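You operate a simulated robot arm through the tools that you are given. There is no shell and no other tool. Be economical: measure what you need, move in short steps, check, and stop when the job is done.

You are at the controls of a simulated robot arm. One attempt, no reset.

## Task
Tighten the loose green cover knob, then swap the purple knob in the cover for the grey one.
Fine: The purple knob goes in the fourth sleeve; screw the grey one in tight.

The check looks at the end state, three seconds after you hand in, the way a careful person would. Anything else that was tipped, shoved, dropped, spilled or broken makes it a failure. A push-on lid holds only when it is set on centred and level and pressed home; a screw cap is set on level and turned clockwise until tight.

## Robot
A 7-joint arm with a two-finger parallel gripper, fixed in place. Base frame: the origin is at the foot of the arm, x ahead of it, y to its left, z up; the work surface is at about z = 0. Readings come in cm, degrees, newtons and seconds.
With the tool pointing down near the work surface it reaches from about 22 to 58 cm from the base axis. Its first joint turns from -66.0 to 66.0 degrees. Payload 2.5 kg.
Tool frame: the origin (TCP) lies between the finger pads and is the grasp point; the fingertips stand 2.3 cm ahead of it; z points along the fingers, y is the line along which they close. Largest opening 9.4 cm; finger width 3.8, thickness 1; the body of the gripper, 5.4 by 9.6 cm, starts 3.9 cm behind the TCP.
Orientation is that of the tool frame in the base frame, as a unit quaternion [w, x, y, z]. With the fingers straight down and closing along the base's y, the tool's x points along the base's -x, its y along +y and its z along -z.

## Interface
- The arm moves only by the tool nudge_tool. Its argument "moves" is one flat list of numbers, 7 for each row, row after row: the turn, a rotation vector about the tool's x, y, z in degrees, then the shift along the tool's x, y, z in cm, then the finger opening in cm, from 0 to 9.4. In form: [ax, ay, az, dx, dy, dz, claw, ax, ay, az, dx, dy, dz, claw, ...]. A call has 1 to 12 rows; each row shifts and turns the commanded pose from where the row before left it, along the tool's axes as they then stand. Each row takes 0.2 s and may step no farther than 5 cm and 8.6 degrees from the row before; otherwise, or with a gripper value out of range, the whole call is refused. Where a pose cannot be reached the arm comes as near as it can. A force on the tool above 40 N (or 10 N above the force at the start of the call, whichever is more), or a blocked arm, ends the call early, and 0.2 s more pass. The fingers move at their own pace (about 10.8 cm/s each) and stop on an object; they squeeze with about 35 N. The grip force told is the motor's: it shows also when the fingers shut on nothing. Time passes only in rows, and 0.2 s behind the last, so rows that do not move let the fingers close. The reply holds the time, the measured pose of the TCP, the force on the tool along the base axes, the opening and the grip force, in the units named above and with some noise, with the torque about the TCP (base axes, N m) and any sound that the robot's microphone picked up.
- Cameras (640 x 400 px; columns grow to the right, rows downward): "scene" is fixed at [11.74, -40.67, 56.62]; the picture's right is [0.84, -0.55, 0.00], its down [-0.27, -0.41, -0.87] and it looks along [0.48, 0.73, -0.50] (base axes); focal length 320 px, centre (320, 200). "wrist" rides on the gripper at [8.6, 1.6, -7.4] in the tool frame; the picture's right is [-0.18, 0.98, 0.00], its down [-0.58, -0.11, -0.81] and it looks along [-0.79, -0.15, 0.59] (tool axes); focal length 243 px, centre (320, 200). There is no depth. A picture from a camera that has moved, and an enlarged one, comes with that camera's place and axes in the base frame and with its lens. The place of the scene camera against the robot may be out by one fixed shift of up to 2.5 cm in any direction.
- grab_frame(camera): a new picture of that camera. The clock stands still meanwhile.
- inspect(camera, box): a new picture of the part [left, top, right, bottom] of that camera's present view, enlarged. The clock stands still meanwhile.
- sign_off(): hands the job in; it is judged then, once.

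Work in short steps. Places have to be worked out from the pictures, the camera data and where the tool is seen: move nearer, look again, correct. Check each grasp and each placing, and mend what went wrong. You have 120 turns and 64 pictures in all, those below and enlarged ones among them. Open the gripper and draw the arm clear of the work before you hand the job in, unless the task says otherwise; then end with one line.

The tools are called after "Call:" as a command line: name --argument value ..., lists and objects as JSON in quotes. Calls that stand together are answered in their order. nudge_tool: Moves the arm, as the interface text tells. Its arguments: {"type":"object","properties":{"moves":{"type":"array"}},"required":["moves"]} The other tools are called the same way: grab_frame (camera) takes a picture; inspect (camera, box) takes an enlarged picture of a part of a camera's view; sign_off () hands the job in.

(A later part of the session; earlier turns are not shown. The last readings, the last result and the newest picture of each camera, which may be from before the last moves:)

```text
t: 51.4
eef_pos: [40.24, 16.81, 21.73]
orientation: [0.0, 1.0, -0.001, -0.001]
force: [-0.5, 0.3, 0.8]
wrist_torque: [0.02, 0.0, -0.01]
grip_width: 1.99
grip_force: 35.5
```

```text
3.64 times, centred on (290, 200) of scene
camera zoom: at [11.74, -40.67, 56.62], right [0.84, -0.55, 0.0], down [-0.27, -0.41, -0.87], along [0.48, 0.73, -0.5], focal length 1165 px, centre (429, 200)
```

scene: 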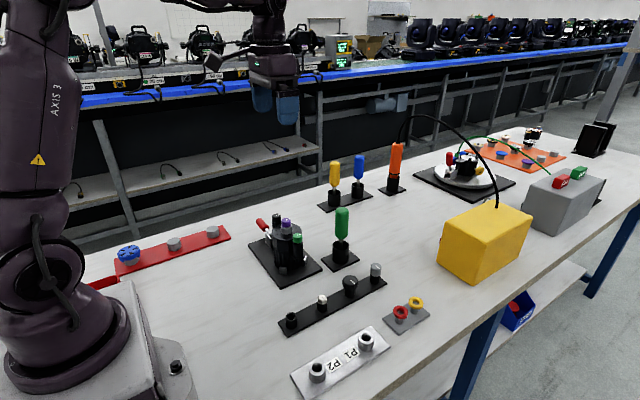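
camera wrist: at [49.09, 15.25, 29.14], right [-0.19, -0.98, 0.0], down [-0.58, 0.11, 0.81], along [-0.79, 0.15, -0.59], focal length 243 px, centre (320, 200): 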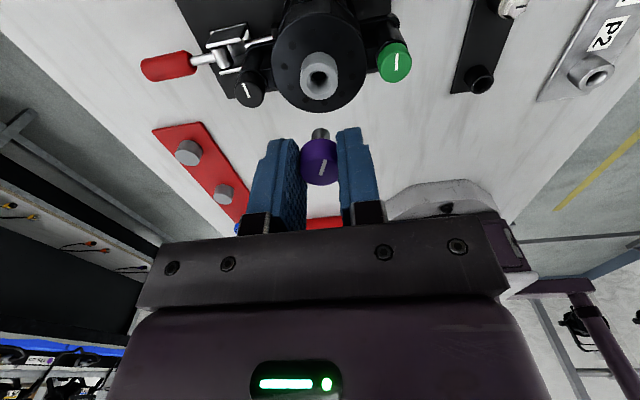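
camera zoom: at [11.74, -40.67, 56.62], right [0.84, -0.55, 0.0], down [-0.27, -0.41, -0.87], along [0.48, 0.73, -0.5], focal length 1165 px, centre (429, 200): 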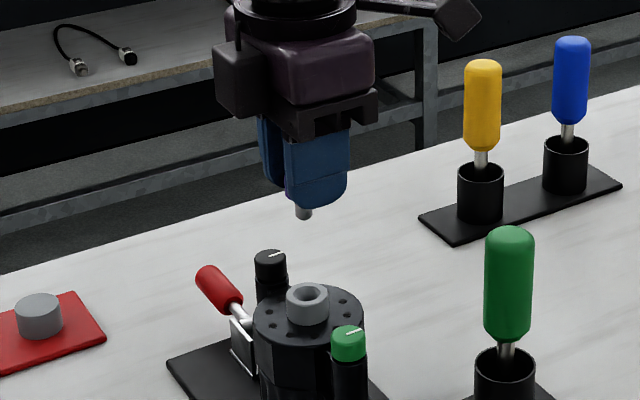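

Purple is out, with a plain thick stem. I'll rotate back to θ≈0 and carry it over the empty near sleeve at about (31.5, 0.1).

Call:
nudge_tool --moves '[0, 0, 8.57, 0, 0, 0, 0, 0, 0, 8.57, 0, 0, 0, 0, 0, 0, 8.57, 0, 0, 0, 0, 0, 0, 8.57, 0, 0, 0, 0, 0, 0, 8.57, 0, 0, 0, 0, 0, 0, 8.57, 0, 0, 0, 0, 0, 0, 8.57, 0, 0, 0, 0, 0, 0, 8.57, 0, 0, 0, 0, 0, 0, 8.57, 0, 0, 0, 0, 0, 0, 8.57, 0, 0, 0, 0, 0, 0, 8.57, 0, 0, 0, 0, 0, 0, 8.57, 0, 0, 0, 0]'

Call:
nudge_tool --moves '[0, 0, 8.57, 0, 0, 0, 0, 0, 0, 8.57, 0, 0, 0, 0, 0, 0, 8.57, 0, 0, 0, 0, 0, 0, 8.57, 0, 0, 0, 0, 0, 0, 8.57, 0, 0, 0, 0, 0, 0, 8.57, 0, 0, 0, 0, 0, 0, 8.57, 0, 0, 0, 0, 0, 0, 8.57, 0, 0, 0, 0, 0, 0, 8.57, 0, 0, 0, 0]'

Call:
nudge_tool --moves '[0, 0, 0, 2, -4, 0, 0, 0, 0, 0, 2, -4, 0, 0, 0, 0, 0, 2.4, -4.2, 0, 0, 0, 0, 0, 2.4, -4.5, 0, 0, 0, 0, 0, 0, 0, 4, 0, 0, 0, 0, 0, 0, 4, 0, 0, 0, 0, 0, 0, 0, 0]'

Call:
grab_frame --camera "wrist"

Call:
inspect --camera "scene" --box '[240, 235, 350, 345]'

```text
t: 54.0
eef_pos: [40.42, 16.92, 21.75]
orientation: [-0.002, -0.621, 0.784, 0.001]
force: [0.1, 0.4, 0.0]
wrist_torque: [-0.01, 0.04, 0.01]
grip_width: 1.99
grip_force: 35.4
```

```text
t: 56.0
eef_pos: [40.36, 16.95, 21.65]
orientation: [-0.002, 0.002, 1.0, -0.001]
force: [-0.5, 0.3, -0.7]
wrist_torque: [0.0, 0.01, 0.0]
grip_width: 2.01
grip_force: 34.9
```

```text
refused: row 4 steps farther than a row can; nothing moved
```

```text
30 pictures are left
camera wrist: at [31.78, 18.59, 29.13], right [0.19, 0.98, 0.0], down [0.58, -0.11, 0.8], along [0.79, -0.15, -0.59], focal length 243 px, centre (320, 200)
```

wrist: 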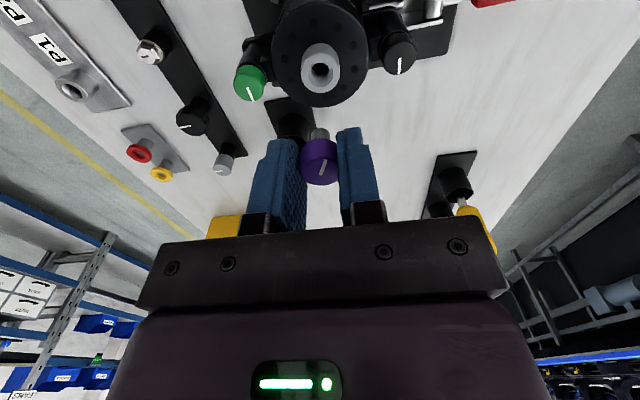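

```text
3.64 times, centred on (295, 290) of scene
camera zoom: at [11.74, -40.67, 56.62], right [0.84, -0.55, 0.0], down [-0.27, -0.41, -0.87], along [0.48, 0.73, -0.5], focal length 1165 px, centre (411, -127)
```

zoom: 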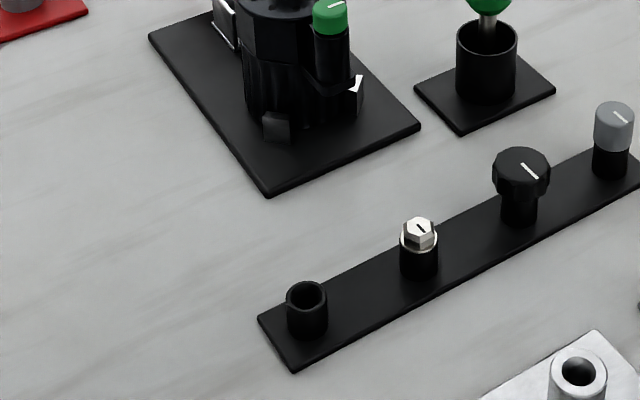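

Triangulating from two opposite views, the boss hole is at ≈(40.28,17.02) and the empty sleeve at ≈(31.7,−0.1). I'll carry purple there and drop to z≈11 for a closer view.

Call:
nudge_tool --moves '[0, 0, 0, 2.25, -4.26, 0, 0, 0, 0, 0, 2.25, -4.26, 0, 0, 0, 0, 0, 2.25, -4.26, 0, 0, 0, 0, 0, 2.25, -4.26, 0, 0, 0, 0, 0, 0, 0, 4.5, 0, 0, 0, 0, 0, 0, 4.5, 0, 0, 0, 0, 0, 0, 1.5, 0, 0, 0, 0, 0, 0, 0, 0]'

Call:
inspect --camera "wrist" --box '[220, 40, 440, 220]'

Call:
inspect --camera "scene" --box '[240, 235, 350, 345]'

```text
t: 57.8
eef_pos: [31.12, -0.16, 11.01]
orientation: [-0.002, 0.001, 1.0, 0.001]
force: [0.2, 0.3, 0.1]
wrist_torque: [0.02, -0.01, 0.04]
grip_width: 2.01
grip_force: 34.4
```

```text
2.22 times, centred on (330, 130) of wrist
camera zoom: at [22.66, 1.53, 18.57], right [0.19, 0.98, 0.0], down [0.58, -0.11, 0.8], along [0.79, -0.15, -0.59], focal length 539 px, centre (298, 356)
```

zoom: 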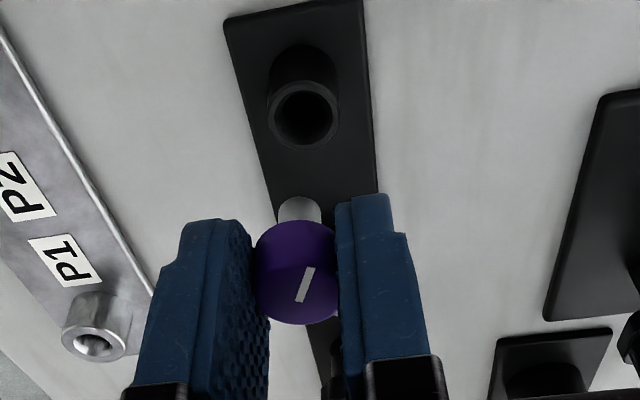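

```text
3.64 times, centred on (295, 290) of scene
camera zoom: at [11.74, -40.67, 56.62], right [0.84, -0.55, 0.0], down [-0.27, -0.41, -0.87], along [0.48, 0.73, -0.5], focal length 1165 px, centre (411, -127)
```

zoom: 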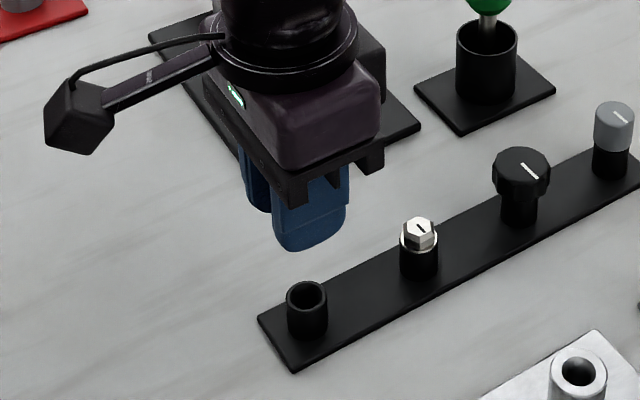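

The hole is at ≈(32.0,−0.08) and the stem at ≈31.45 in x. I'll shift +0.5 cm in x and lower 3.3 cm for a close look.

Call:
nudge_tool --moves '[0, 0, 0, -0.5, 0, 1.6, 0, 0, 0, 0, 0, 0, 1.7, 0, 0, 0, 0, 0, 0, 0, 0]'

Call:
inspect --camera "wrist" --box '[250, 60, 390, 180]'

Call:
inspect --camera "scene" --box '[260, 270, 340, 340]'

```text
t: 58.6
eef_pos: [31.76, -0.07, 7.89]
orientation: [-0.001, 0.001, 1.0, 0.001]
force: [0.1, 0.0, 0.2]
wrist_torque: [0.01, 0.0, 0.0]
grip_width: 2.0
grip_force: 35.0
```

```text
3.33 times, centred on (320, 120) of wrist
camera zoom: at [23.2, 1.54, 15.31], right [0.19, 0.98, 0.0], down [0.58, -0.11, 0.81], along [0.79, -0.15, -0.59], focal length 809 px, centre (320, 467)
```

zoom: 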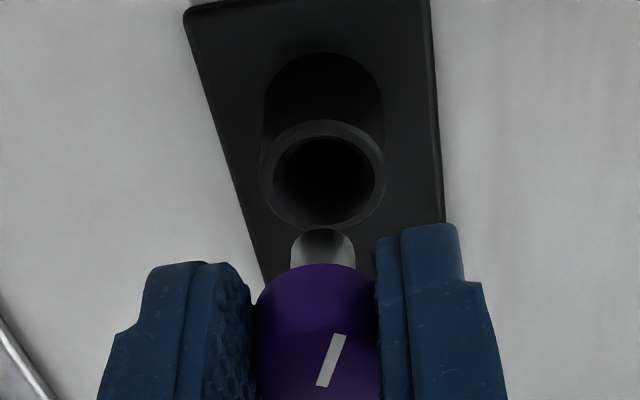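

```text
5.71 times, centred on (300, 305) of scene
camera zoom: at [11.74, -40.67, 56.62], right [0.84, -0.55, 0.0], down [-0.27, -0.41, -0.87], along [0.48, 0.73, -0.5], focal length 1831 px, centre (434, -400)
```

zoom: 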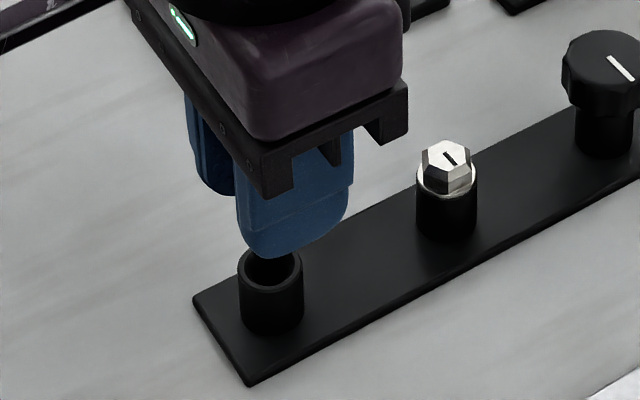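

The stem and hole line up laterally and the hole (~1.8 cm) is generous. I'll lower in small steps.

Call:
nudge_tool --moves '[0, 0, 0, 0, 0, 0.8, 0, 0, 0, 0, 0, 0, 0.7, 0, 0, 0, 0, 0, 0, 0, 0]'

Call:
inspect --camera "wrist" --box '[250, 60, 390, 180]'

Call:
inspect --camera "scene" --box '[260, 270, 340, 340]'

```text
t: 59.4
eef_pos: [31.56, 0.08, 6.39]
orientation: [-0.003, 0.0, 1.0, 0.0]
force: [-11.8, 2.2, 18.2]
wrist_torque: [0.11, 0.35, 0.02]
grip_width: 2.01
grip_force: 35.1
```

```text
3.33 times, centred on (320, 120) of wrist
camera zoom: at [23.13, 1.62, 13.89], right [0.18, 0.98, 0.0], down [0.59, -0.11, 0.8], along [0.79, -0.15, -0.6], focal length 809 px, centre (320, 467)
```

zoom: 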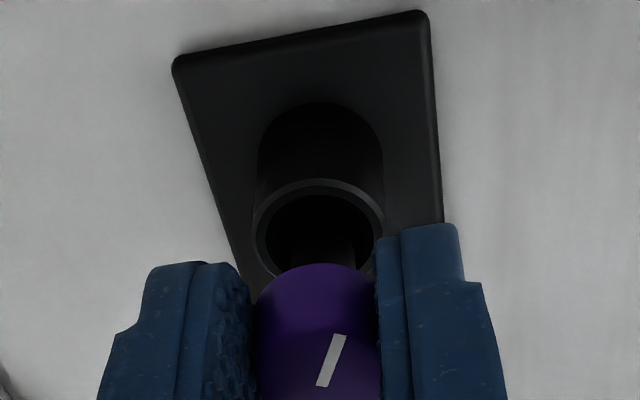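

```text
5.71 times, centred on (300, 305) of scene
camera zoom: at [11.73, -40.67, 56.63], right [0.84, -0.55, 0.0], down [-0.27, -0.41, -0.87], along [0.48, 0.73, -0.5], focal length 1831 px, centre (434, -400)
```

zoom: 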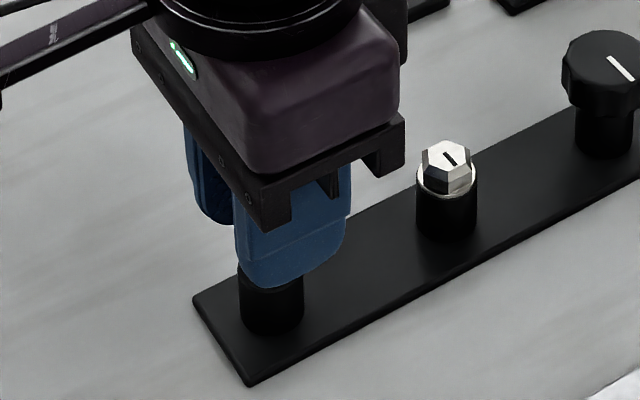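

Contact comes with a −x push, so the stem is touching the +x side of the rim. I'll back up a bit, shift 0.35 toward −x, and lower again.

Call:
nudge_tool --moves '[0, 0, 0, 0, 0, -0.5, 0, 0, 0, 0, 0.35, -0.05, 0, 0, 0, 0, 0, 0, 0, 0.4, 0, 0, 0, 0, 0, 0, 0.3, 0]'

Call:
inspect --camera "wrist" --box '[250, 60, 390, 180]'

```text
t: 60.4
eef_pos: [31.36, -0.13, 6.31]
orientation: [-0.002, 0.0, 1.0, 0.0]
force: [-1.6, 1.1, 2.3]
wrist_torque: [0.03, 0.09, -0.03]
grip_width: 2.01
grip_force: 35.2
```

```text
3.33 times, centred on (320, 120) of wrist
camera zoom: at [22.83, 1.5, 13.69], right [0.19, 0.98, 0.0], down [0.58, -0.11, 0.8], along [0.79, -0.15, -0.59], focal length 809 px, centre (320, 467)
```

zoom: 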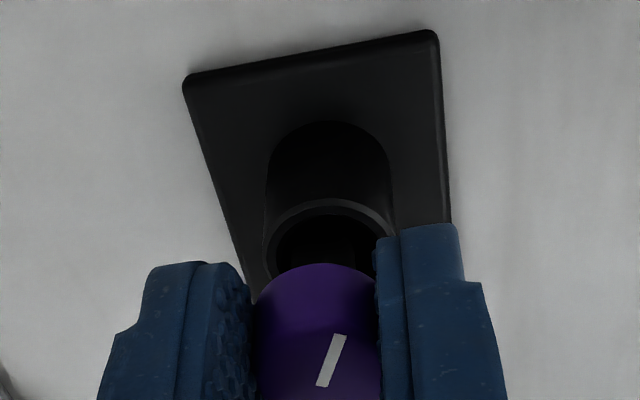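

Call:
nudge_tool --moves '[0, 0, 0, 0.12, 0.12, 0.1, 0, 0, 0, 0, 0, 0, 0.3, 0, 0, 0, 0, 0, 0, 0.3, 0]'

Call:
inspect --camera "wrist" --box '[250, 60, 390, 180]'

```text
t: 61.2
eef_pos: [31.23, 0.03, 5.51]
orientation: [-0.001, 0.0, 1.0, 0.0]
force: [-0.3, 0.1, 0.0]
wrist_torque: [0.05, -0.01, 0.02]
grip_width: 2.01
grip_force: 35.2
```

```text
3.33 times, centred on (320, 120) of wrist
camera zoom: at [22.75, 1.6, 12.98], right [0.19, 0.98, 0.0], down [0.58, -0.11, 0.8], along [0.79, -0.15, -0.59], focal length 809 px, centre (320, 467)
```

zoom: 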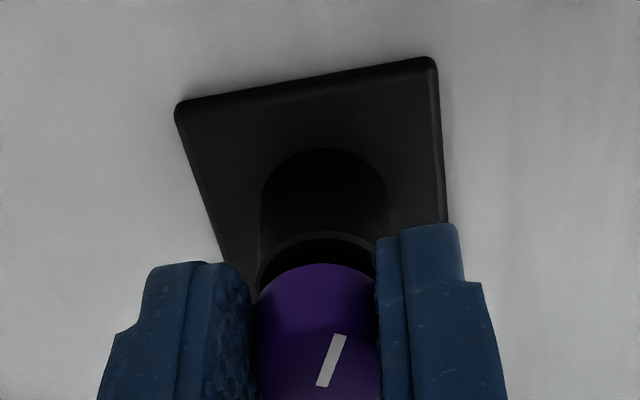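

The stem is in the sleeve with zero force. I'll lower until contact.

Call:
nudge_tool --moves '[0, 0, 0, 0, 0, 0.2, 0, 0, 0, 0, 0, 0, 0.2, 0, 0, 0, 0, 0, 0, 0.15, 0]'

```text
t: 62.0
eef_pos: [31.3, -0.03, 5.18]
orientation: [-0.001, 0.0, 1.0, 0.0]
force: [-1.6, -0.8, 3.8]
wrist_torque: [-0.01, -0.03, 0.01]
grip_width: 2.01
grip_force: 34.5
stopped in row 3: the force on the tool passed its limit at 47 N (the readings are from after the stop); the commanded pose is now the measured one
```

Call:
inspect --camera "wrist" --box '[250, 60, 390, 180]'

Call:
inspect --camera "scene" --box '[260, 270, 340, 340]'

```text
3.33 times, centred on (320, 120) of wrist
camera zoom: at [22.77, 1.6, 12.55], right [0.18, 0.98, 0.0], down [0.58, -0.11, 0.8], along [0.79, -0.15, -0.59], focal length 809 px, centre (320, 467)
```

zoom: 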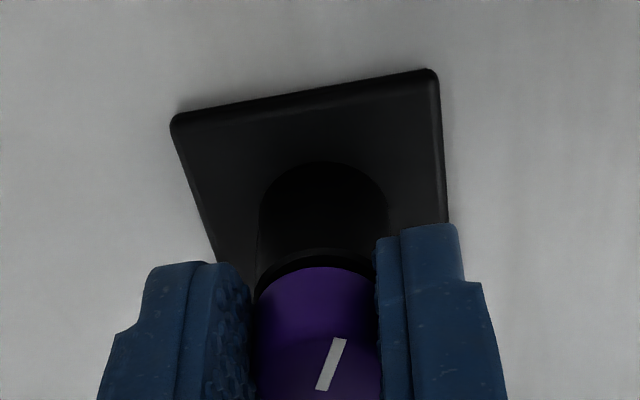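

```text
5.71 times, centred on (300, 305) of scene
camera zoom: at [11.73, -40.67, 56.62], right [0.84, -0.55, 0.0], down [-0.27, -0.41, -0.87], along [0.48, 0.73, -0.5], focal length 1831 px, centre (434, -400)
```

zoom: 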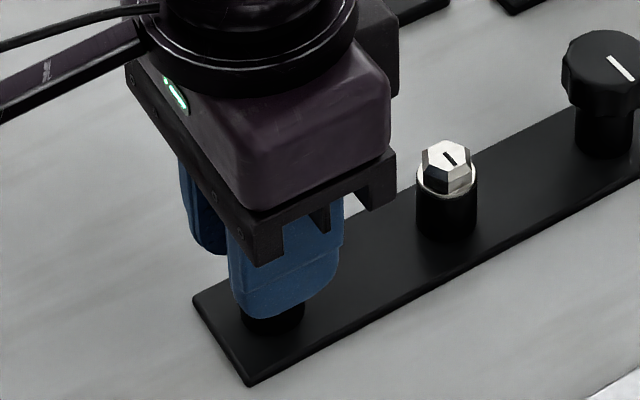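

Purple is concentric and seated on the sleeve. I'll release, lift and look.

Call:
nudge_tool --moves '[0, 0, 0, 0, 0, 0, 4, 0, 0, 0, 0, 0, 0, 4, 0, 0, 0, 0, 0, -2, 4, 0, 0, 0, 0, 0, -4.5, 4, 0, 0, 0, 0, 0, -4.5, 4, 0, 0, 0, -4.5, 0, 0, 4, 0, 0, 0, -4.5, 0, 0, 4, 0, 0, 0, -3.5, 0, 0, 4]'

Call:
grab_frame --camera "wrist"

Call:
inspect --camera "scene" --box '[270, 255, 390, 340]'

```text
t: 63.8
eef_pos: [43.82, -0.08, 16.02]
orientation: [-0.002, 0.0, 1.0, 0.0]
force: [0.2, 0.0, -0.6]
wrist_torque: [-0.01, 0.08, 0.04]
grip_width: 4.02
grip_force: 0.2
```

```text
18 pictures are left
camera wrist: at [35.21, 1.56, 23.5], right [0.19, 0.98, 0.0], down [0.58, -0.11, 0.8], along [0.79, -0.15, -0.59], focal length 243 px, centre (320, 200)
```

wrist: 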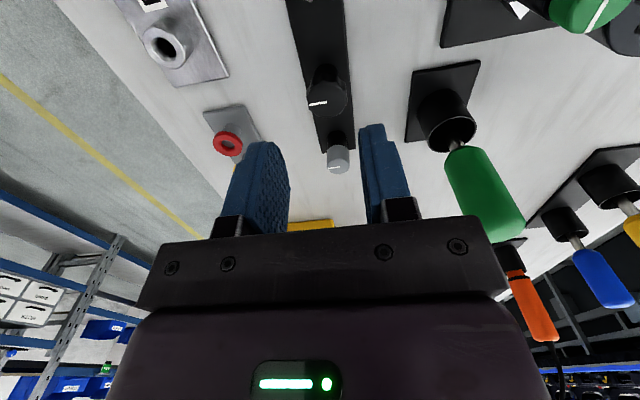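

```text
4.71 times, centred on (330, 298) of scene
camera zoom: at [11.73, -40.67, 56.62], right [0.84, -0.55, 0.0], down [-0.27, -0.41, -0.87], along [0.48, 0.73, -0.5], focal length 1508 px, centre (273, -259)
```

zoom: 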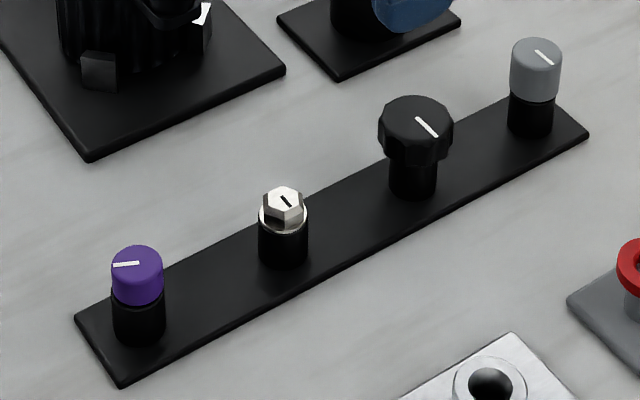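

Purple sits like the others. Next is the grey one, near (54.5,0.1). I'll move to x≈52.8 and z≈9 to refine its position.

Call:
nudge_tool --moves '[0, 0, 0, -4.5, 0, 0, 4, 0, 0, 0, -4.5, 0, 0, 4, 0, 0, 0, 0, 0, 3.5, 4, 0, 0, 0, 0, 0, 3.5, 4, 0, 0, 0, 0, 0, 0, 4]'

Call:
inspect --camera "wrist" --box '[220, 40, 440, 220]'

```text
t: 65.0
eef_pos: [52.73, -0.15, 9.1]
orientation: [-0.001, 0.001, 1.0, 0.0]
force: [-0.3, 0.1, -0.2]
wrist_torque: [-0.01, 0.01, -0.01]
grip_width: 3.99
grip_force: 0.1
```

```text
2.22 times, centred on (330, 130) of wrist
camera zoom: at [44.25, 1.52, 16.45], right [0.19, 0.98, 0.0], down [0.58, -0.11, 0.81], along [0.79, -0.15, -0.59], focal length 539 px, centre (298, 356)
```

zoom: 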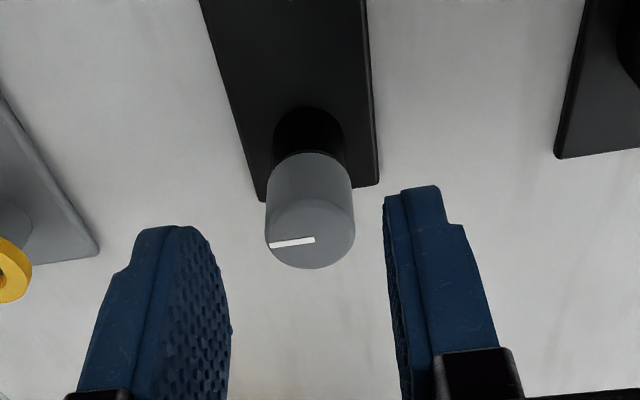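

Grey's axis is at ≈(54.4,−0.1). I'll move over it, descend to TCP z≈5.2 and grip.

Call:
nudge_tool --moves '[0, 0, 0, -1.65, 0.03, 0, 4, 0, 0, 0, 0, 0, 2, 4, 0, 0, 0, 0, 0, 1.9, 4, 0, 0, 0, 0, 0, 0, 4]'

Call:
inspect --camera "wrist" --box '[220, 60, 440, 240]'

```text
t: 66.0
eef_pos: [54.51, -0.11, 5.06]
orientation: [-0.001, 0.001, 1.0, 0.0]
force: [-0.8, -0.4, 0.9]
wrist_torque: [0.0, -0.07, -0.01]
grip_width: 4.0
grip_force: 0.0
```

```text
2.22 times, centred on (330, 150) of wrist
camera zoom: at [45.94, 1.6, 12.55], right [0.19, 0.98, 0.0], down [0.58, -0.11, 0.81], along [0.79, -0.15, -0.59], focal length 539 px, centre (298, 311)
```

zoom: 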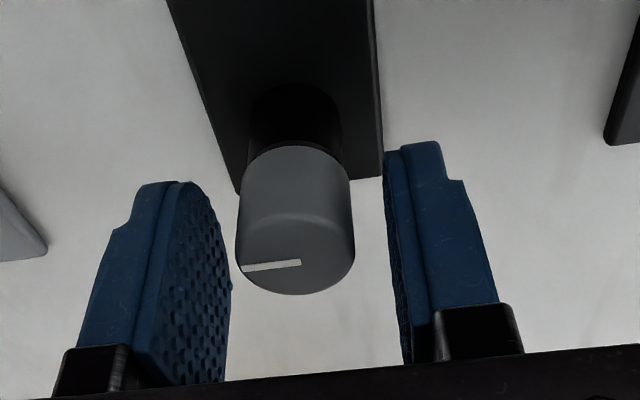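

Centred. Closing.

Call:
nudge_tool --moves '[0, 0, 0, 0, 0, 0, 0, 0, 0, 0, 0, 0, 0, 0, 0, 0, 0, 0, 0, 0, 0]'

```text
t: 66.8
eef_pos: [54.4, -0.08, 5.2]
orientation: [-0.001, 0.0, 1.0, 0.0]
force: [1.1, 1.6, 0.6]
wrist_torque: [0.02, -0.01, -0.02]
grip_width: 2.31
grip_force: 35.0
```

Grip 2.31 cm with no load. I'll lift gently.

Call:
nudge_tool --moves '[0, 0, 0, 0, 0, -0.5, 0, 0, 0, 0, 0, 0, -1.5, 0, 0, 0, 0, 0, 0, -4, 0, 0, 0, 0, 0, 0, -4.5, 0, 0, 0, 0, 0, 0, -4.5, 0, 0, 0, 0, 0, 0, -2, 0]'

Call:
grab_frame --camera "wrist"

```text
t: 68.2
eef_pos: [54.45, -0.09, 22.28]
orientation: [-0.001, 0.0, 1.0, 0.0]
force: [-0.2, -0.4, 0.7]
wrist_torque: [0.02, -0.01, -0.01]
grip_width: 2.34
grip_force: 35.0
```

```text
14 pictures are left
camera wrist: at [45.9, 1.62, 29.68], right [0.19, 0.98, 0.0], down [0.58, -0.11, 0.8], along [0.79, -0.15, -0.59], focal length 243 px, centre (320, 200)
```

wrist: 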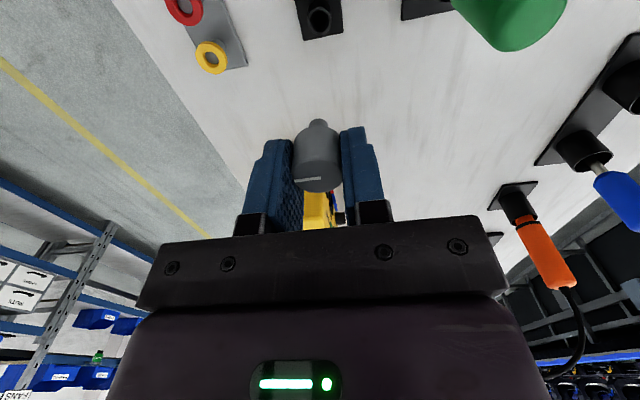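

Grey is out, with its stem pointing down. I'll carry it at height to the cover, then rotate counter-clockwise to give a full turn of range for screwing in.

Call:
nudge_tool --moves '[0, 0, 0, 2.87, 3.42, 0, 0, 0, 0, 0, 2.87, 3.42, 0, 0, 0, 0, 0, 2.87, 3.42, 0, 0, 0, 0, 0, 2.87, 3.42, 0, 0, 0, 0, 0, 2.77, 3.42, 0, 0, 0, 0, -8.6, 0, 0, 0, 0, 0, 0, -8.6, 0, 0, 0, 0, 0, 0, -8.6, 0, 0, 0, 0, 0, 0, -8.6, 0, 0, 0, 0, 0, 0, -8.6, 0, 0, 0, 0]'

Call:
nudge_tool --moves '[0, 0, -8.6, 0, 0, 0, 0, 0, 0, -8.6, 0, 0, 0, 0, 0, 0, -8.6, 0, 0, 0, 0, 0, 0, -8.6, 0, 0, 0, 0, 0, 0, -8.6, 0, 0, 0, 0, 0, 0, -8.6, 0, 0, 0, 0, 0, 0, -8.6, 0, 0, 0, 0, 0, 0, -8.6, 0, 0, 0, 0, 0, 0, -8.6, 0, 0, 0, 0, 0, 0, -8.6, 0, 0, 0, 0, 0, 0, -8.6, 0, 0, 0, 0]'

Call:
nudge_tool --moves '[0, 0, -8.6, 0, 0, 0, 0, 0, 0, -8.6, 0, 0, 0, 0, 0, 0, -8.6, 0, 0, 0, 0, 0, 0, -8.6, 0, 0, 0, 0, 0, 0, -8, 0, 0, 0, 0, 0, 0, 0, 0, 0, 3, 0]'

Call:
inspect --camera "wrist" --box '[220, 40, 440, 220]'

```text
t: 70.4
eef_pos: [40.29, 17.11, 22.14]
orientation: [-0.001, -0.368, 0.93, 0.0]
force: [0.1, 0.0, -0.8]
wrist_torque: [0.0, 0.02, -0.04]
grip_width: 2.31
grip_force: 35.4
```

```text
t: 72.8
eef_pos: [40.23, 17.11, 22.21]
orientation: [0.0, 0.933, -0.361, -0.002]
force: [0.4, 0.1, -0.4]
wrist_torque: [0.03, 0.0, -0.02]
grip_width: 2.35
grip_force: 34.9
```

```text
t: 74.2
eef_pos: [40.15, 17.07, 19.21]
orientation: [0.0, 1.0, 0.001, -0.001]
force: [-0.2, -1.0, 0.1]
wrist_torque: [0.0, 0.01, -0.02]
grip_width: 2.31
grip_force: 35.1
```

```text
2.22 times, centred on (330, 130) of wrist
camera zoom: at [48.97, 15.51, 26.59], right [-0.18, -0.98, 0.0], down [-0.58, 0.11, 0.81], along [-0.79, 0.15, -0.59], focal length 539 px, centre (298, 356)
```

zoom: 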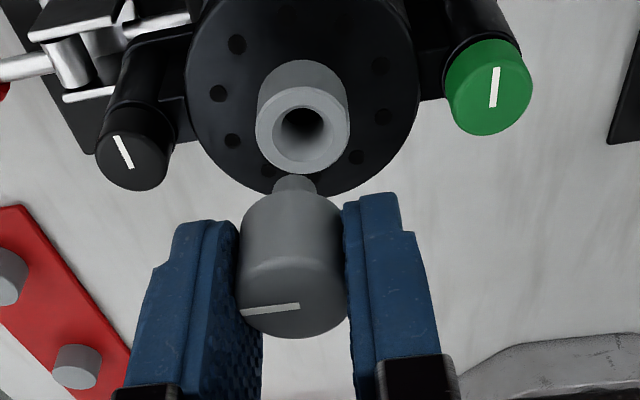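

Relative to the hole, the stem is ≈0.2 cm too far in +y. I'll correct that and lower 2.6 cm to see the alignment up close.

Call:
nudge_tool --moves '[0, 0, 0, 0, 0.2, 1.3, 0, 0, 0, 0, 0, 0, 1.3, 0, 0, 0, 0, 0, 0, 0, 0]'

Call:
inspect --camera "wrist" --box '[250, 60, 390, 180]'

```text
t: 75.0
eef_pos: [40.24, 16.95, 16.59]
orientation: [0.0, 1.0, 0.001, -0.001]
force: [0.4, -0.2, -0.9]
wrist_torque: [-0.02, 0.01, -0.02]
grip_width: 2.34
grip_force: 35.1
```

```text
3.33 times, centred on (320, 120) of wrist
camera zoom: at [48.96, 15.27, 23.97], right [-0.18, -0.98, 0.0], down [-0.58, 0.11, 0.81], along [-0.79, 0.15, -0.59], focal length 809 px, centre (320, 467)
```

zoom: 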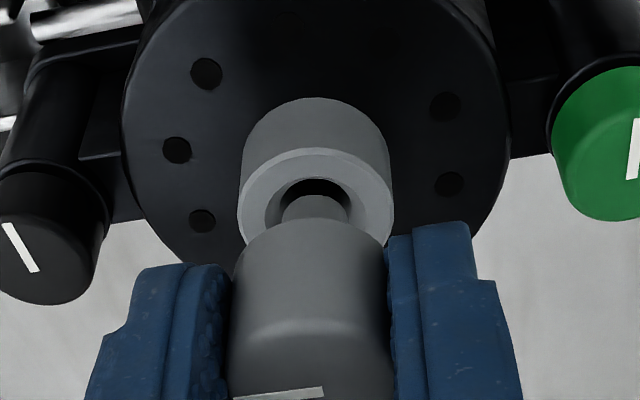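

The stem and hole are laterally aligned (cols 314/315), and x looks near or slightly high. I'll lower 0.5 with −0.1 in x and check the force.

Call:
nudge_tool --moves '[0, 0, 0, -0.1, 0, 0.25, 0, 0, 0, 0, 0, 0, 0.25, 0, 0, 0, 0, 0, 0, 0, 0]'

Call:
inspect --camera "wrist" --box '[250, 60, 390, 180]'

```text
t: 75.8
eef_pos: [40.17, 16.87, 16.03]
orientation: [0.0, 1.0, 0.0, -0.001]
force: [-0.5, -0.2, -0.8]
wrist_torque: [0.02, -0.02, 0.02]
grip_width: 2.33
grip_force: 34.8
```

```text
3.33 times, centred on (320, 120) of wrist
camera zoom: at [48.86, 15.24, 23.44], right [-0.18, -0.98, 0.0], down [-0.58, 0.11, 0.81], along [-0.79, 0.15, -0.59], focal length 809 px, centre (320, 467)
```

zoom: 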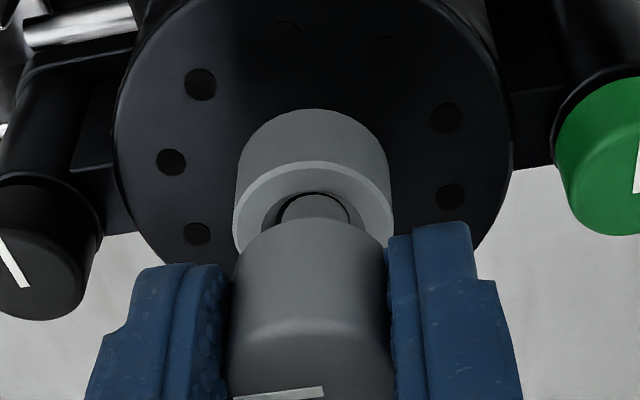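

Call:
nudge_tool --moves '[0, 0, 0, -0.12, 0, 0.2, 0, 0, 0, 0, 0, 0, 0.2, 0, 0, 0, 0, 0, 0, 0, 0]'

Call:
inspect --camera "wrist" --box '[250, 60, 390, 180]'

```text
t: 76.6
eef_pos: [40.01, 16.96, 15.63]
orientation: [0.0, 1.0, 0.0, -0.001]
force: [-2.3, -0.6, 4.2]
wrist_torque: [0.02, 0.09, 0.0]
grip_width: 2.34
grip_force: 34.7
```

```text
3.33 times, centred on (320, 120) of wrist
camera zoom: at [48.76, 15.27, 23.08], right [-0.18, -0.98, 0.0], down [-0.58, 0.11, 0.81], along [-0.79, 0.15, -0.59], focal length 809 px, centre (320, 467)
```

zoom: 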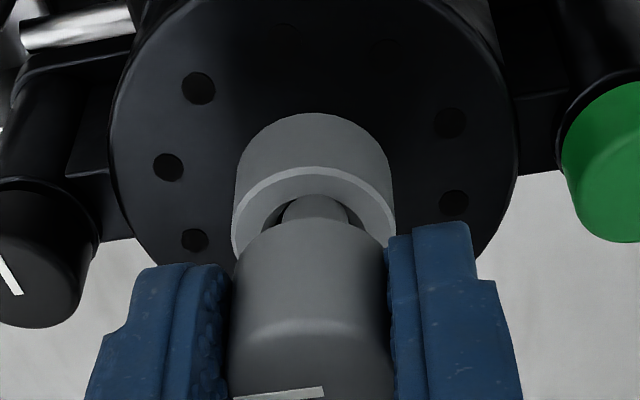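

Light contact, pushing −x. I'll shift 0.15 more toward −x and press lightly.

Call:
nudge_tool --moves '[0, 0, 0, -0.15, 0, 0, 0, 0, 0, 0, 0, 0, 0.15, 0, 0, 0, 0, 0, 0, 0, 0]'

```text
t: 77.4
eef_pos: [39.86, 16.84, 15.43]
orientation: [0.0, 1.0, 0.0, 0.0]
force: [-3.4, -0.5, 6.0]
wrist_torque: [-0.02, 0.1, -0.01]
grip_width: 2.34
grip_force: 35.4
```

Call:
nudge_tool --moves '[0, 0, 0, -0.15, 0, 0, 0, 0, 0, 0, 0, 0, 0.1, 0, 0, 0, 0, 0, 0, 0, 0]'

Call:
inspect --camera "wrist" --box '[250, 60, 390, 180]'

```text
t: 78.2
eef_pos: [39.7, 16.87, 15.43]
orientation: [0.0, 1.0, -0.001, -0.001]
force: [0.2, 1.1, 1.5]
wrist_torque: [0.03, 0.0, 0.0]
grip_width: 2.31
grip_force: 35.1
```

```text
3.33 times, centred on (320, 120) of wrist
camera zoom: at [48.49, 15.27, 22.8], right [-0.18, -0.98, 0.0], down [-0.58, 0.11, 0.81], along [-0.79, 0.15, -0.59], focal length 809 px, centre (320, 467)
```

zoom: 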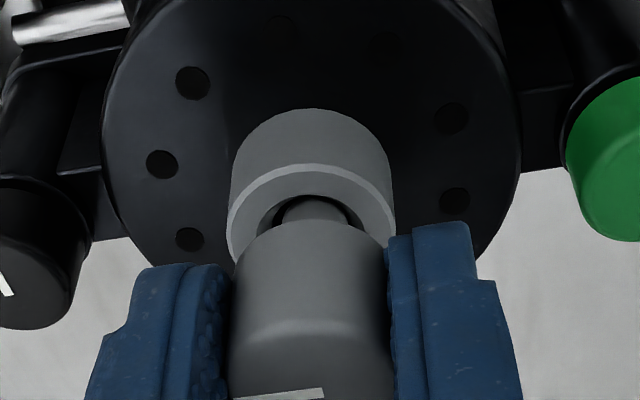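

Force is near zero and the tip seems to be within the hole. I'll lower further with +0.05 in y.

Call:
nudge_tool --moves '[0, 0, 0, 0, -0.05, 0.15, 0, 0, 0, 0, 0, 0, 0.15, 0, 0, 0, 0, 0, 0, 0, 0]'

```text
t: 79.0
eef_pos: [39.76, 16.91, 15.21]
orientation: [-0.001, 1.0, 0.0, -0.001]
force: [-1.3, 0.5, -0.7]
wrist_torque: [0.05, 0.02, 0.0]
grip_width: 2.3
grip_force: 34.4
```

Call:
nudge_tool --moves '[0, 0, 0, 0, 0, 0.1, 0, 0, 0, 0, 0, 0, 0.1, 0, 0, 0, 0, 0, 0, 0, 0]'

```text
t: 79.8
eef_pos: [39.74, 16.94, 14.89]
orientation: [0.001, 1.0, 0.0, -0.001]
force: [-0.3, 0.3, -0.1]
wrist_torque: [0.02, -0.01, 0.02]
grip_width: 2.34
grip_force: 35.0
```

Call:
nudge_tool --moves '[0, 0, 0, 0, 0, 0.1, 0, 0, 0, 0, 0, 0, 0.1, 0, 0, 0, 0, 0, 0, 0, 0]'

```text
t: 80.6
eef_pos: [39.59, 16.9, 14.68]
orientation: [0.001, 1.0, 0.0, -0.003]
force: [-12.6, 1.4, 5.4]
wrist_torque: [0.02, 0.18, 0.03]
grip_width: 2.34
grip_force: 35.1
```

Contact, again with a −x push. I'll shift −0.12 in x and start turning clockwise with light pressure.

Call:
nudge_tool --moves '[0, 0, 0, -0.13, 0, 0, 0, 0, 0, 0, 0, 0, 0.03, 0, 0, 0, 8, 0, 0, 0.02, 0, 0, 0, 8, 0, 0, 0.02, 0]'

Call:
inspect --camera "scene" --box '[245, 175, 325, 245]'

```text
t: 81.6
eef_pos: [39.51, 16.99, 14.74]
orientation: [-0.001, 0.99, -0.14, -0.001]
force: [-1.3, 9.5, 1.3]
wrist_torque: [0.2, 0.0, 0.04]
grip_width: 2.33
grip_force: 35.6
```

```text
5.71 times, centred on (285, 210) of scene
camera zoom: at [11.74, -40.67, 56.62], right [0.84, -0.55, 0.0], down [-0.27, -0.41, -0.87], along [0.48, 0.73, -0.5], focal length 1831 px, centre (520, 143)
```

zoom: 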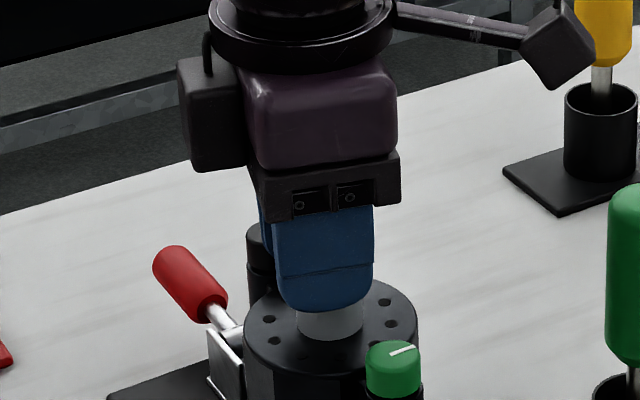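

The knob axis sits ≈+0.57 cm along tool x, so I'll turn about it with dy ≈ −0.08 per 8° clockwise.

Call:
nudge_tool --moves '[0, 0, 0, 0, -0.12, 0, 0, 0, 0, 8, 0, -0.08, 0.02, 0, 0, 0, 8, 0, -0.08, 0.01, 0, 0, 0, 8, 0, -0.08, 0.01, 0, 0, 0, 8, 0, -0.08, 0.01, 0]'

```text
t: 82.8
eef_pos: [39.72, 17.26, 14.64]
orientation: [0.002, 0.912, -0.41, -0.001]
force: [-3.2, 1.3, 6.7]
wrist_torque: [-0.03, 0.05, -0.03]
grip_width: 2.35
grip_force: 35.1
```

Call:
nudge_tool --moves '[0, 0, 8, 0, -0.08, 0.01, 0, 0, 0, 8, 0, -0.08, 0.01, 0, 0, 0, 8, 0, -0.08, 0.01, 0, 0, 0, 8, 0, -0.08, 0.01, 0, 0, 0, 8, 0, -0.08, 0.01, 0, 0, 0, 8, 0, -0.08, 0.01, 0]'

```text
t: 84.2
eef_pos: [40.03, 17.46, 14.5]
orientation: [-0.003, -0.668, 0.744, 0.001]
force: [-18.3, -10.9, 18.2]
wrist_torque: [-0.34, 0.37, -0.07]
grip_width: 2.38
grip_force: 35.4
```

Call:
nudge_tool --moves '[0, 0, 0, 0.12, 0.14, -0.05, 0, 0, 0, 0, 0, 0, 0, 0, 0, 0, 8, 0, -0.065, 0.01, 0, 0, 0, 8, 0, -0.065, 0.01, 0, 0, 0, 8, 0, -0.065, 0.01, 0]'

```text
t: 85.4
eef_pos: [40.2, 17.37, 14.39]
orientation: [-0.001, -0.498, 0.867, 0.0]
force: [-6.3, -2.7, 3.0]
wrist_torque: [-0.12, 0.16, 0.01]
grip_width: 2.32
grip_force: 35.2
```

Threading in (z falling, forces low). Continue.

Call:
nudge_tool --moves '[0, 0, 8, 0.03, -0.03, 0.01, 0, 0, 0, 8, 0, -0.06, 0.01, 0, 0, 0, 8, 0, -0.06, 0.01, 0, 0, 0, 8, 0, -0.06, 0.01, 0, 0, 0, 8, 0, -0.06, 0.01, 0]'

```text
t: 86.6
eef_pos: [40.37, 17.11, 14.58]
orientation: [-0.001, -0.172, 0.985, 0.001]
force: [-1.1, 0.6, 1.1]
wrist_torque: [-0.05, 0.02, 0.0]
grip_width: 2.34
grip_force: 34.9
```

Call:
nudge_tool --moves '[0, 0, 8, 0, -0.06, 0.012, 0, 0, 0, 8, 0, -0.06, 0.012, 0, 0, 0, 8, 0, -0.06, 0.012, 0, 0, 0, 8, 0, -0.06, 0.012, 0, 0, 0, 8, 0, -0.06, 0.012, 0]'

Call:
inspect --camera "wrist" --box '[220, 60, 440, 240]'

```text
t: 87.8
eef_pos: [40.32, 16.96, 14.52]
orientation: [0.0, 0.176, 0.984, 0.001]
force: [-1.5, 1.2, 1.2]
wrist_torque: [0.02, 0.07, 0.01]
grip_width: 2.35
grip_force: 34.9
```

```text
2.22 times, centred on (330, 150) of wrist
camera zoom: at [32.98, 21.37, 21.9], right [0.51, 0.86, 0.0], down [0.51, -0.3, 0.81], along [0.69, -0.41, -0.59], focal length 539 px, centre (298, 311)
```

zoom: 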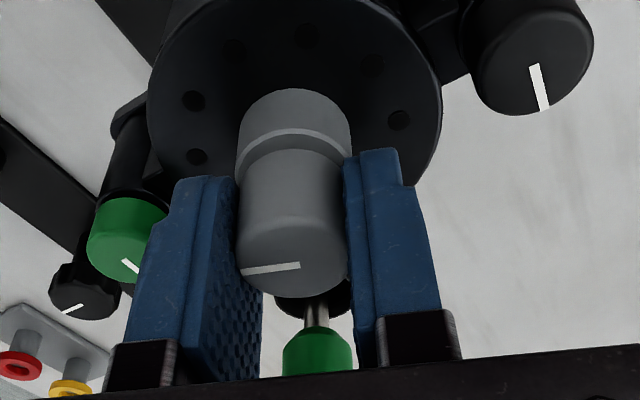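

Nearly seated with no slip. I'll continue until torque rises.

Call:
nudge_tool --moves '[0, 0, 8, 0, -0.06, 0.012, 0, 0, 0, 8, 0, -0.06, 0.012, 0, 0, 0, 8, 0, -0.06, 0.012, 0, 0, 0, 8, 0, -0.06, 0.012, 0, 0, 0, 8, 0, -0.06, 0.012, 0]'

```text
t: 89.0
eef_pos: [40.3, 16.66, 14.34]
orientation: [-0.001, 0.502, 0.865, 0.0]
force: [-3.8, 0.5, 2.3]
wrist_torque: [0.05, 0.05, 0.04]
grip_width: 2.33
grip_force: 35.4
```

Call:
nudge_tool --moves '[0, 0, 8, 0, -0.06, 0.012, 0, 0, 0, 8, 0, -0.06, 0.012, 0, 0, 0, 8, 0, -0.06, 0.012, 0, 0, 0, 8, 0, -0.06, 0.012, 0, 0, 0, 8, 0, -0.06, 0.012, 0]'

```text
t: 90.2
eef_pos: [39.9, 16.51, 14.32]
orientation: [-0.001, 0.767, 0.641, -0.001]
force: [-2.4, 1.0, 2.7]
wrist_torque: [0.05, 0.05, 0.03]
grip_width: 2.36
grip_force: 34.4
```

Call:
nudge_tool --moves '[0, 0, 8, 0, -0.06, 0.012, 0, 0, 0, 8, 0, -0.06, 0.012, 0, 0, 0, 8, 0, -0.06, 0.012, 0, 0, 0, 8, 0, -0.06, 0.012, 0, 0, 0, 8, 0, -0.06, 0.012, 0]'

```text
t: 91.4
eef_pos: [39.81, 16.71, 14.39]
orientation: [0.0, 0.94, 0.341, -0.002]
force: [-4.4, 3.4, 2.0]
wrist_torque: [0.08, 0.12, 0.05]
grip_width: 2.34
grip_force: 34.8
```

Call:
nudge_tool --moves '[0, 0, 8, 0, -0.06, 0.012, 0, 0, 0, 8, 0, -0.06, 0.012, 0, 0, 0, 8, 0, -0.06, 0.012, 0, 0, 0, 8, 0, -0.06, 0.012, 0, 0, 0, 8, 0, -0.06, 0.012, 0]'

Call:
inspect --camera "wrist" --box '[220, 60, 440, 240]'

```text
t: 92.6
eef_pos: [39.68, 17.0, 14.43]
orientation: [0.0, 1.0, -0.002, 0.0]
force: [-7.9, 6.1, 12.4]
wrist_torque: [0.2, 0.12, 0.25]
grip_width: 2.36
grip_force: 34.4
```

```text
2.22 times, centred on (330, 150) of wrist
camera zoom: at [48.37, 15.32, 21.71], right [-0.19, -0.98, 0.0], down [-0.58, 0.11, 0.81], along [-0.79, 0.15, -0.59], focal length 539 px, centre (298, 311)
```

zoom: 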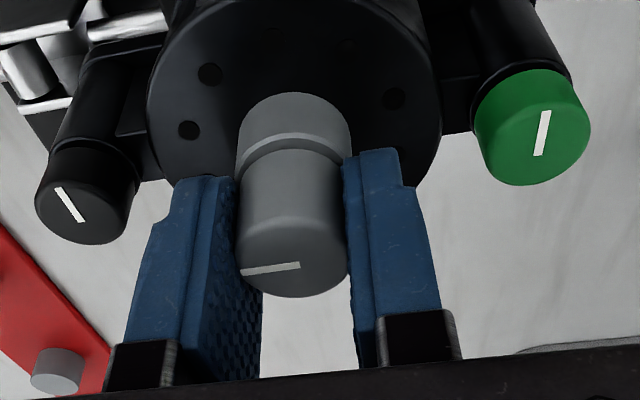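

Torque rises to 0.25 as it comes up tight, with no slip yet. A few more degrees.

Call:
nudge_tool --moves '[0, 0, 6, 0, -0.045, -0.01, 0, 0, 0, 6, 0, -0.045, 0, 0, 0, 0, 0, 0, 0, 0, 0]'

```text
t: 93.3
eef_pos: [39.75, 16.96, 14.26]
orientation: [-0.004, 0.996, -0.091, -0.002]
force: [-3.8, -0.4, 4.0]
wrist_torque: [-0.15, 0.03, 0.17]
grip_width: 2.33
grip_force: 35.0
out of reach, approached as far as the arm can: row 2
stopped in row 3: the force on the tool passed its limit at 52 N (the readings are from after the stop); the commanded pose is now the measured one
```

That's the joint limit. I'll release, lift, rotate back 180° and regrip for final tightening.

Call:
nudge_tool --moves '[0, 0, 0, 0, 0, 0, 4.5, 0, 0, 0, 0, 0, 0, 4.5, 0, 0, -4, 0, 0, -1.5, 4.5, 0, 0, -8.6, 0, 0, -1.5, 4.5, 0, 0, -8.6, 0, 0, -1, 4.5, 0, 0, -8.6, 0, 0, 0, 4.5, 0, 0, -8.6, 0, 0, 0, 4.5, 0, 0, -8.6, 0, 0, 0, 4.5, 0, 0, -8.6, 0, 0, 0, 4.5, 0, 0, -8.6, 0, 0, 0, 4.5, 0, 0, -8.6, 0, 0, 0, 4.5, 0, 0, -8.6, 0, 0, 0, 4.5]'

Call:
nudge_tool --moves '[0, 0, -8.6, 0, 0, 0, 4.5, 0, 0, -8.6, 0, 0, 0, 4.5, 0, 0, -8.6, 0, 0, 0, 4.5, 0, 0, -8.6, 0, 0, 0, 4.5, 0, 0, -8.6, 0, 0, 0, 4.5, 0, 0, -8.6, 0, 0, 0, 4.5, 0, 0, -8.6, 0, 0, 0, 4.5, 0, 0, -8.6, 0, 0, 0, 4.5, 0, 0, -8.6, 0, 0, 0, 4.5, 0, 0, -8.6, 0, 0, 0, 4.5, 0, 0, -8.6, 0, 0, 0, 4.5, 0, 0, -8.6, 0, 0, 0, 4.5]'

Call:
grab_frame --camera "wrist"

```text
t: 95.9
eef_pos: [39.8, 16.89, 18.23]
orientation: [-0.005, 0.814, 0.58, 0.002]
force: [-0.5, 0.0, 0.6]
wrist_torque: [0.01, 0.0, 0.01]
grip_width: 4.5
grip_force: 0.2
```

```text
t: 98.5
eef_pos: [39.74, 17.03, 18.39]
orientation: [-0.002, 0.051, 0.999, 0.005]
force: [1.0, 0.9, 0.5]
wrist_torque: [0.02, 0.03, -0.01]
grip_width: 4.52
grip_force: 0.1
```

```text
5 pictures are left
camera wrist: at [31.46, 19.37, 25.79], right [0.28, 0.96, 0.01], down [0.57, -0.18, 0.8], along [0.77, -0.22, -0.6], focal length 243 px, centre (320, 200)
```

wrist: 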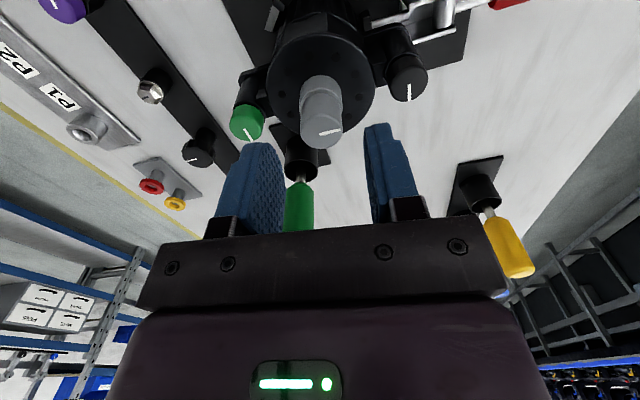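

Grey is upright and seated on the boss. I'll correct the small tilt, descend and regrip.

Call:
nudge_tool --moves '[0.55, 0, 0, -0.3, 0, 0, 4.5, 0, 0, 0, 0, 0, 2, 4.5, 0, 0, 0, 0, 0, 1.9, 4.5, 0, 0, 0, 0, 0, 0, 0, 0, 0, 0, 0, 0, 0, 0, 0, 0, 0, 0, 0, 0, 0]'

```text
t: 99.9
eef_pos: [40.05, 16.93, 14.35]
orientation: [-0.003, 0.053, 0.999, 0.001]
force: [-0.5, 1.9, -1.5]
wrist_torque: [0.07, -0.01, -0.03]
grip_width: 2.3
grip_force: 34.9
```

Call:
nudge_tool --moves '[0, 0, 8, 0, 0, 0, 0, 0, 0, 8, 0, 0, 0, 0, 0, 0, 8, 0, 0, 0, 0]'

```text
t: 100.7
eef_pos: [40.18, 16.95, 14.38]
orientation: [-0.001, 0.259, 0.966, -0.001]
force: [0.8, 3.6, 0.6]
wrist_torque: [0.1, 0.0, 0.25]
grip_width: 2.34
grip_force: 34.9
```

Torque is 0.25. I'll keep turning to the slip limit.

Call:
nudge_tool --moves '[0, 0, 8, 0, 0, 0, 0, 0, 0, 8, 0, 0, 0, 0, 0, 0, 8, 0, 0, 0, 0, 0, 0, 8, 0, 0, 0, 0]'

Call:
inspect --camera "wrist" --box '[220, 60, 440, 240]'

```text
t: 101.7
eef_pos: [40.02, 16.76, 14.53]
orientation: [-0.001, 0.517, 0.856, -0.002]
force: [1.2, 1.7, 0.1]
wrist_torque: [0.12, -0.09, 0.27]
grip_width: 2.35
grip_force: 34.9
```

```text
2.22 times, centred on (330, 150) of wrist
camera zoom: at [37.58, 25.3, 21.86], right [0.96, 0.3, 0.0], down [0.18, -0.57, 0.81], along [0.24, -0.77, -0.59], focal length 539 px, centre (298, 311)
```

zoom: 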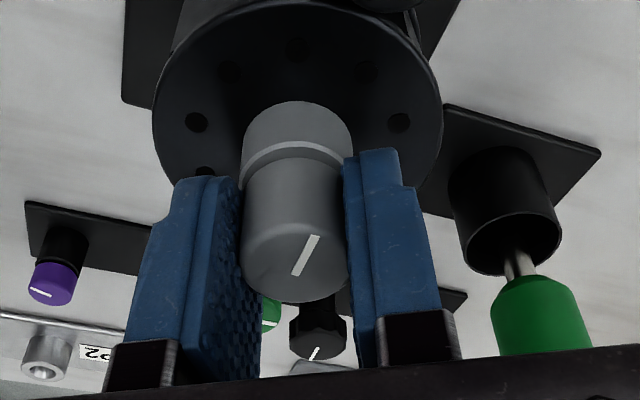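

Call:
nudge_tool --moves '[0, 0, 8, 0, 0, 0, 0, 0, 0, 8, 0, 0, 0, 0, 0, 0, 8, 0, 0, 0, 0, 0, 0, 8, 0, 0, 0, 0, 0, 0, 8, 0, 0, 0, 0]'

Call:
inspect --camera "wrist" --box '[220, 60, 440, 240]'

```text
t: 102.9
eef_pos: [39.96, 16.9, 14.34]
orientation: [-0.002, 0.778, 0.628, -0.002]
force: [-1.2, -0.9, -0.3]
wrist_torque: [-0.03, -0.02, 0.36]
grip_width: 2.32
grip_force: 35.5
```

```text
2.22 times, centred on (330, 150) of wrist
camera zoom: at [43.54, 25.04, 21.8], right [0.92, -0.39, 0.0], down [-0.22, -0.55, 0.81], along [-0.31, -0.74, -0.59], focal length 539 px, centre (298, 311)
```

zoom: 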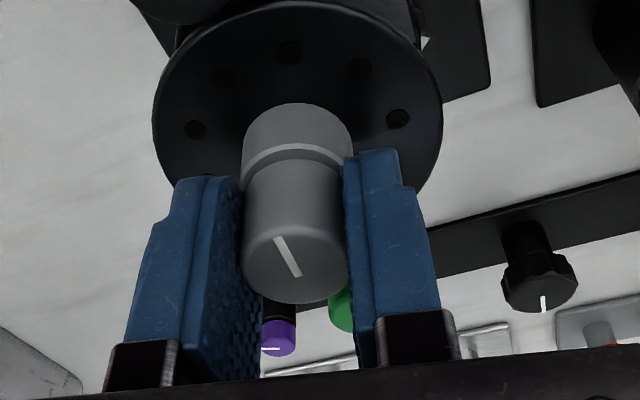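

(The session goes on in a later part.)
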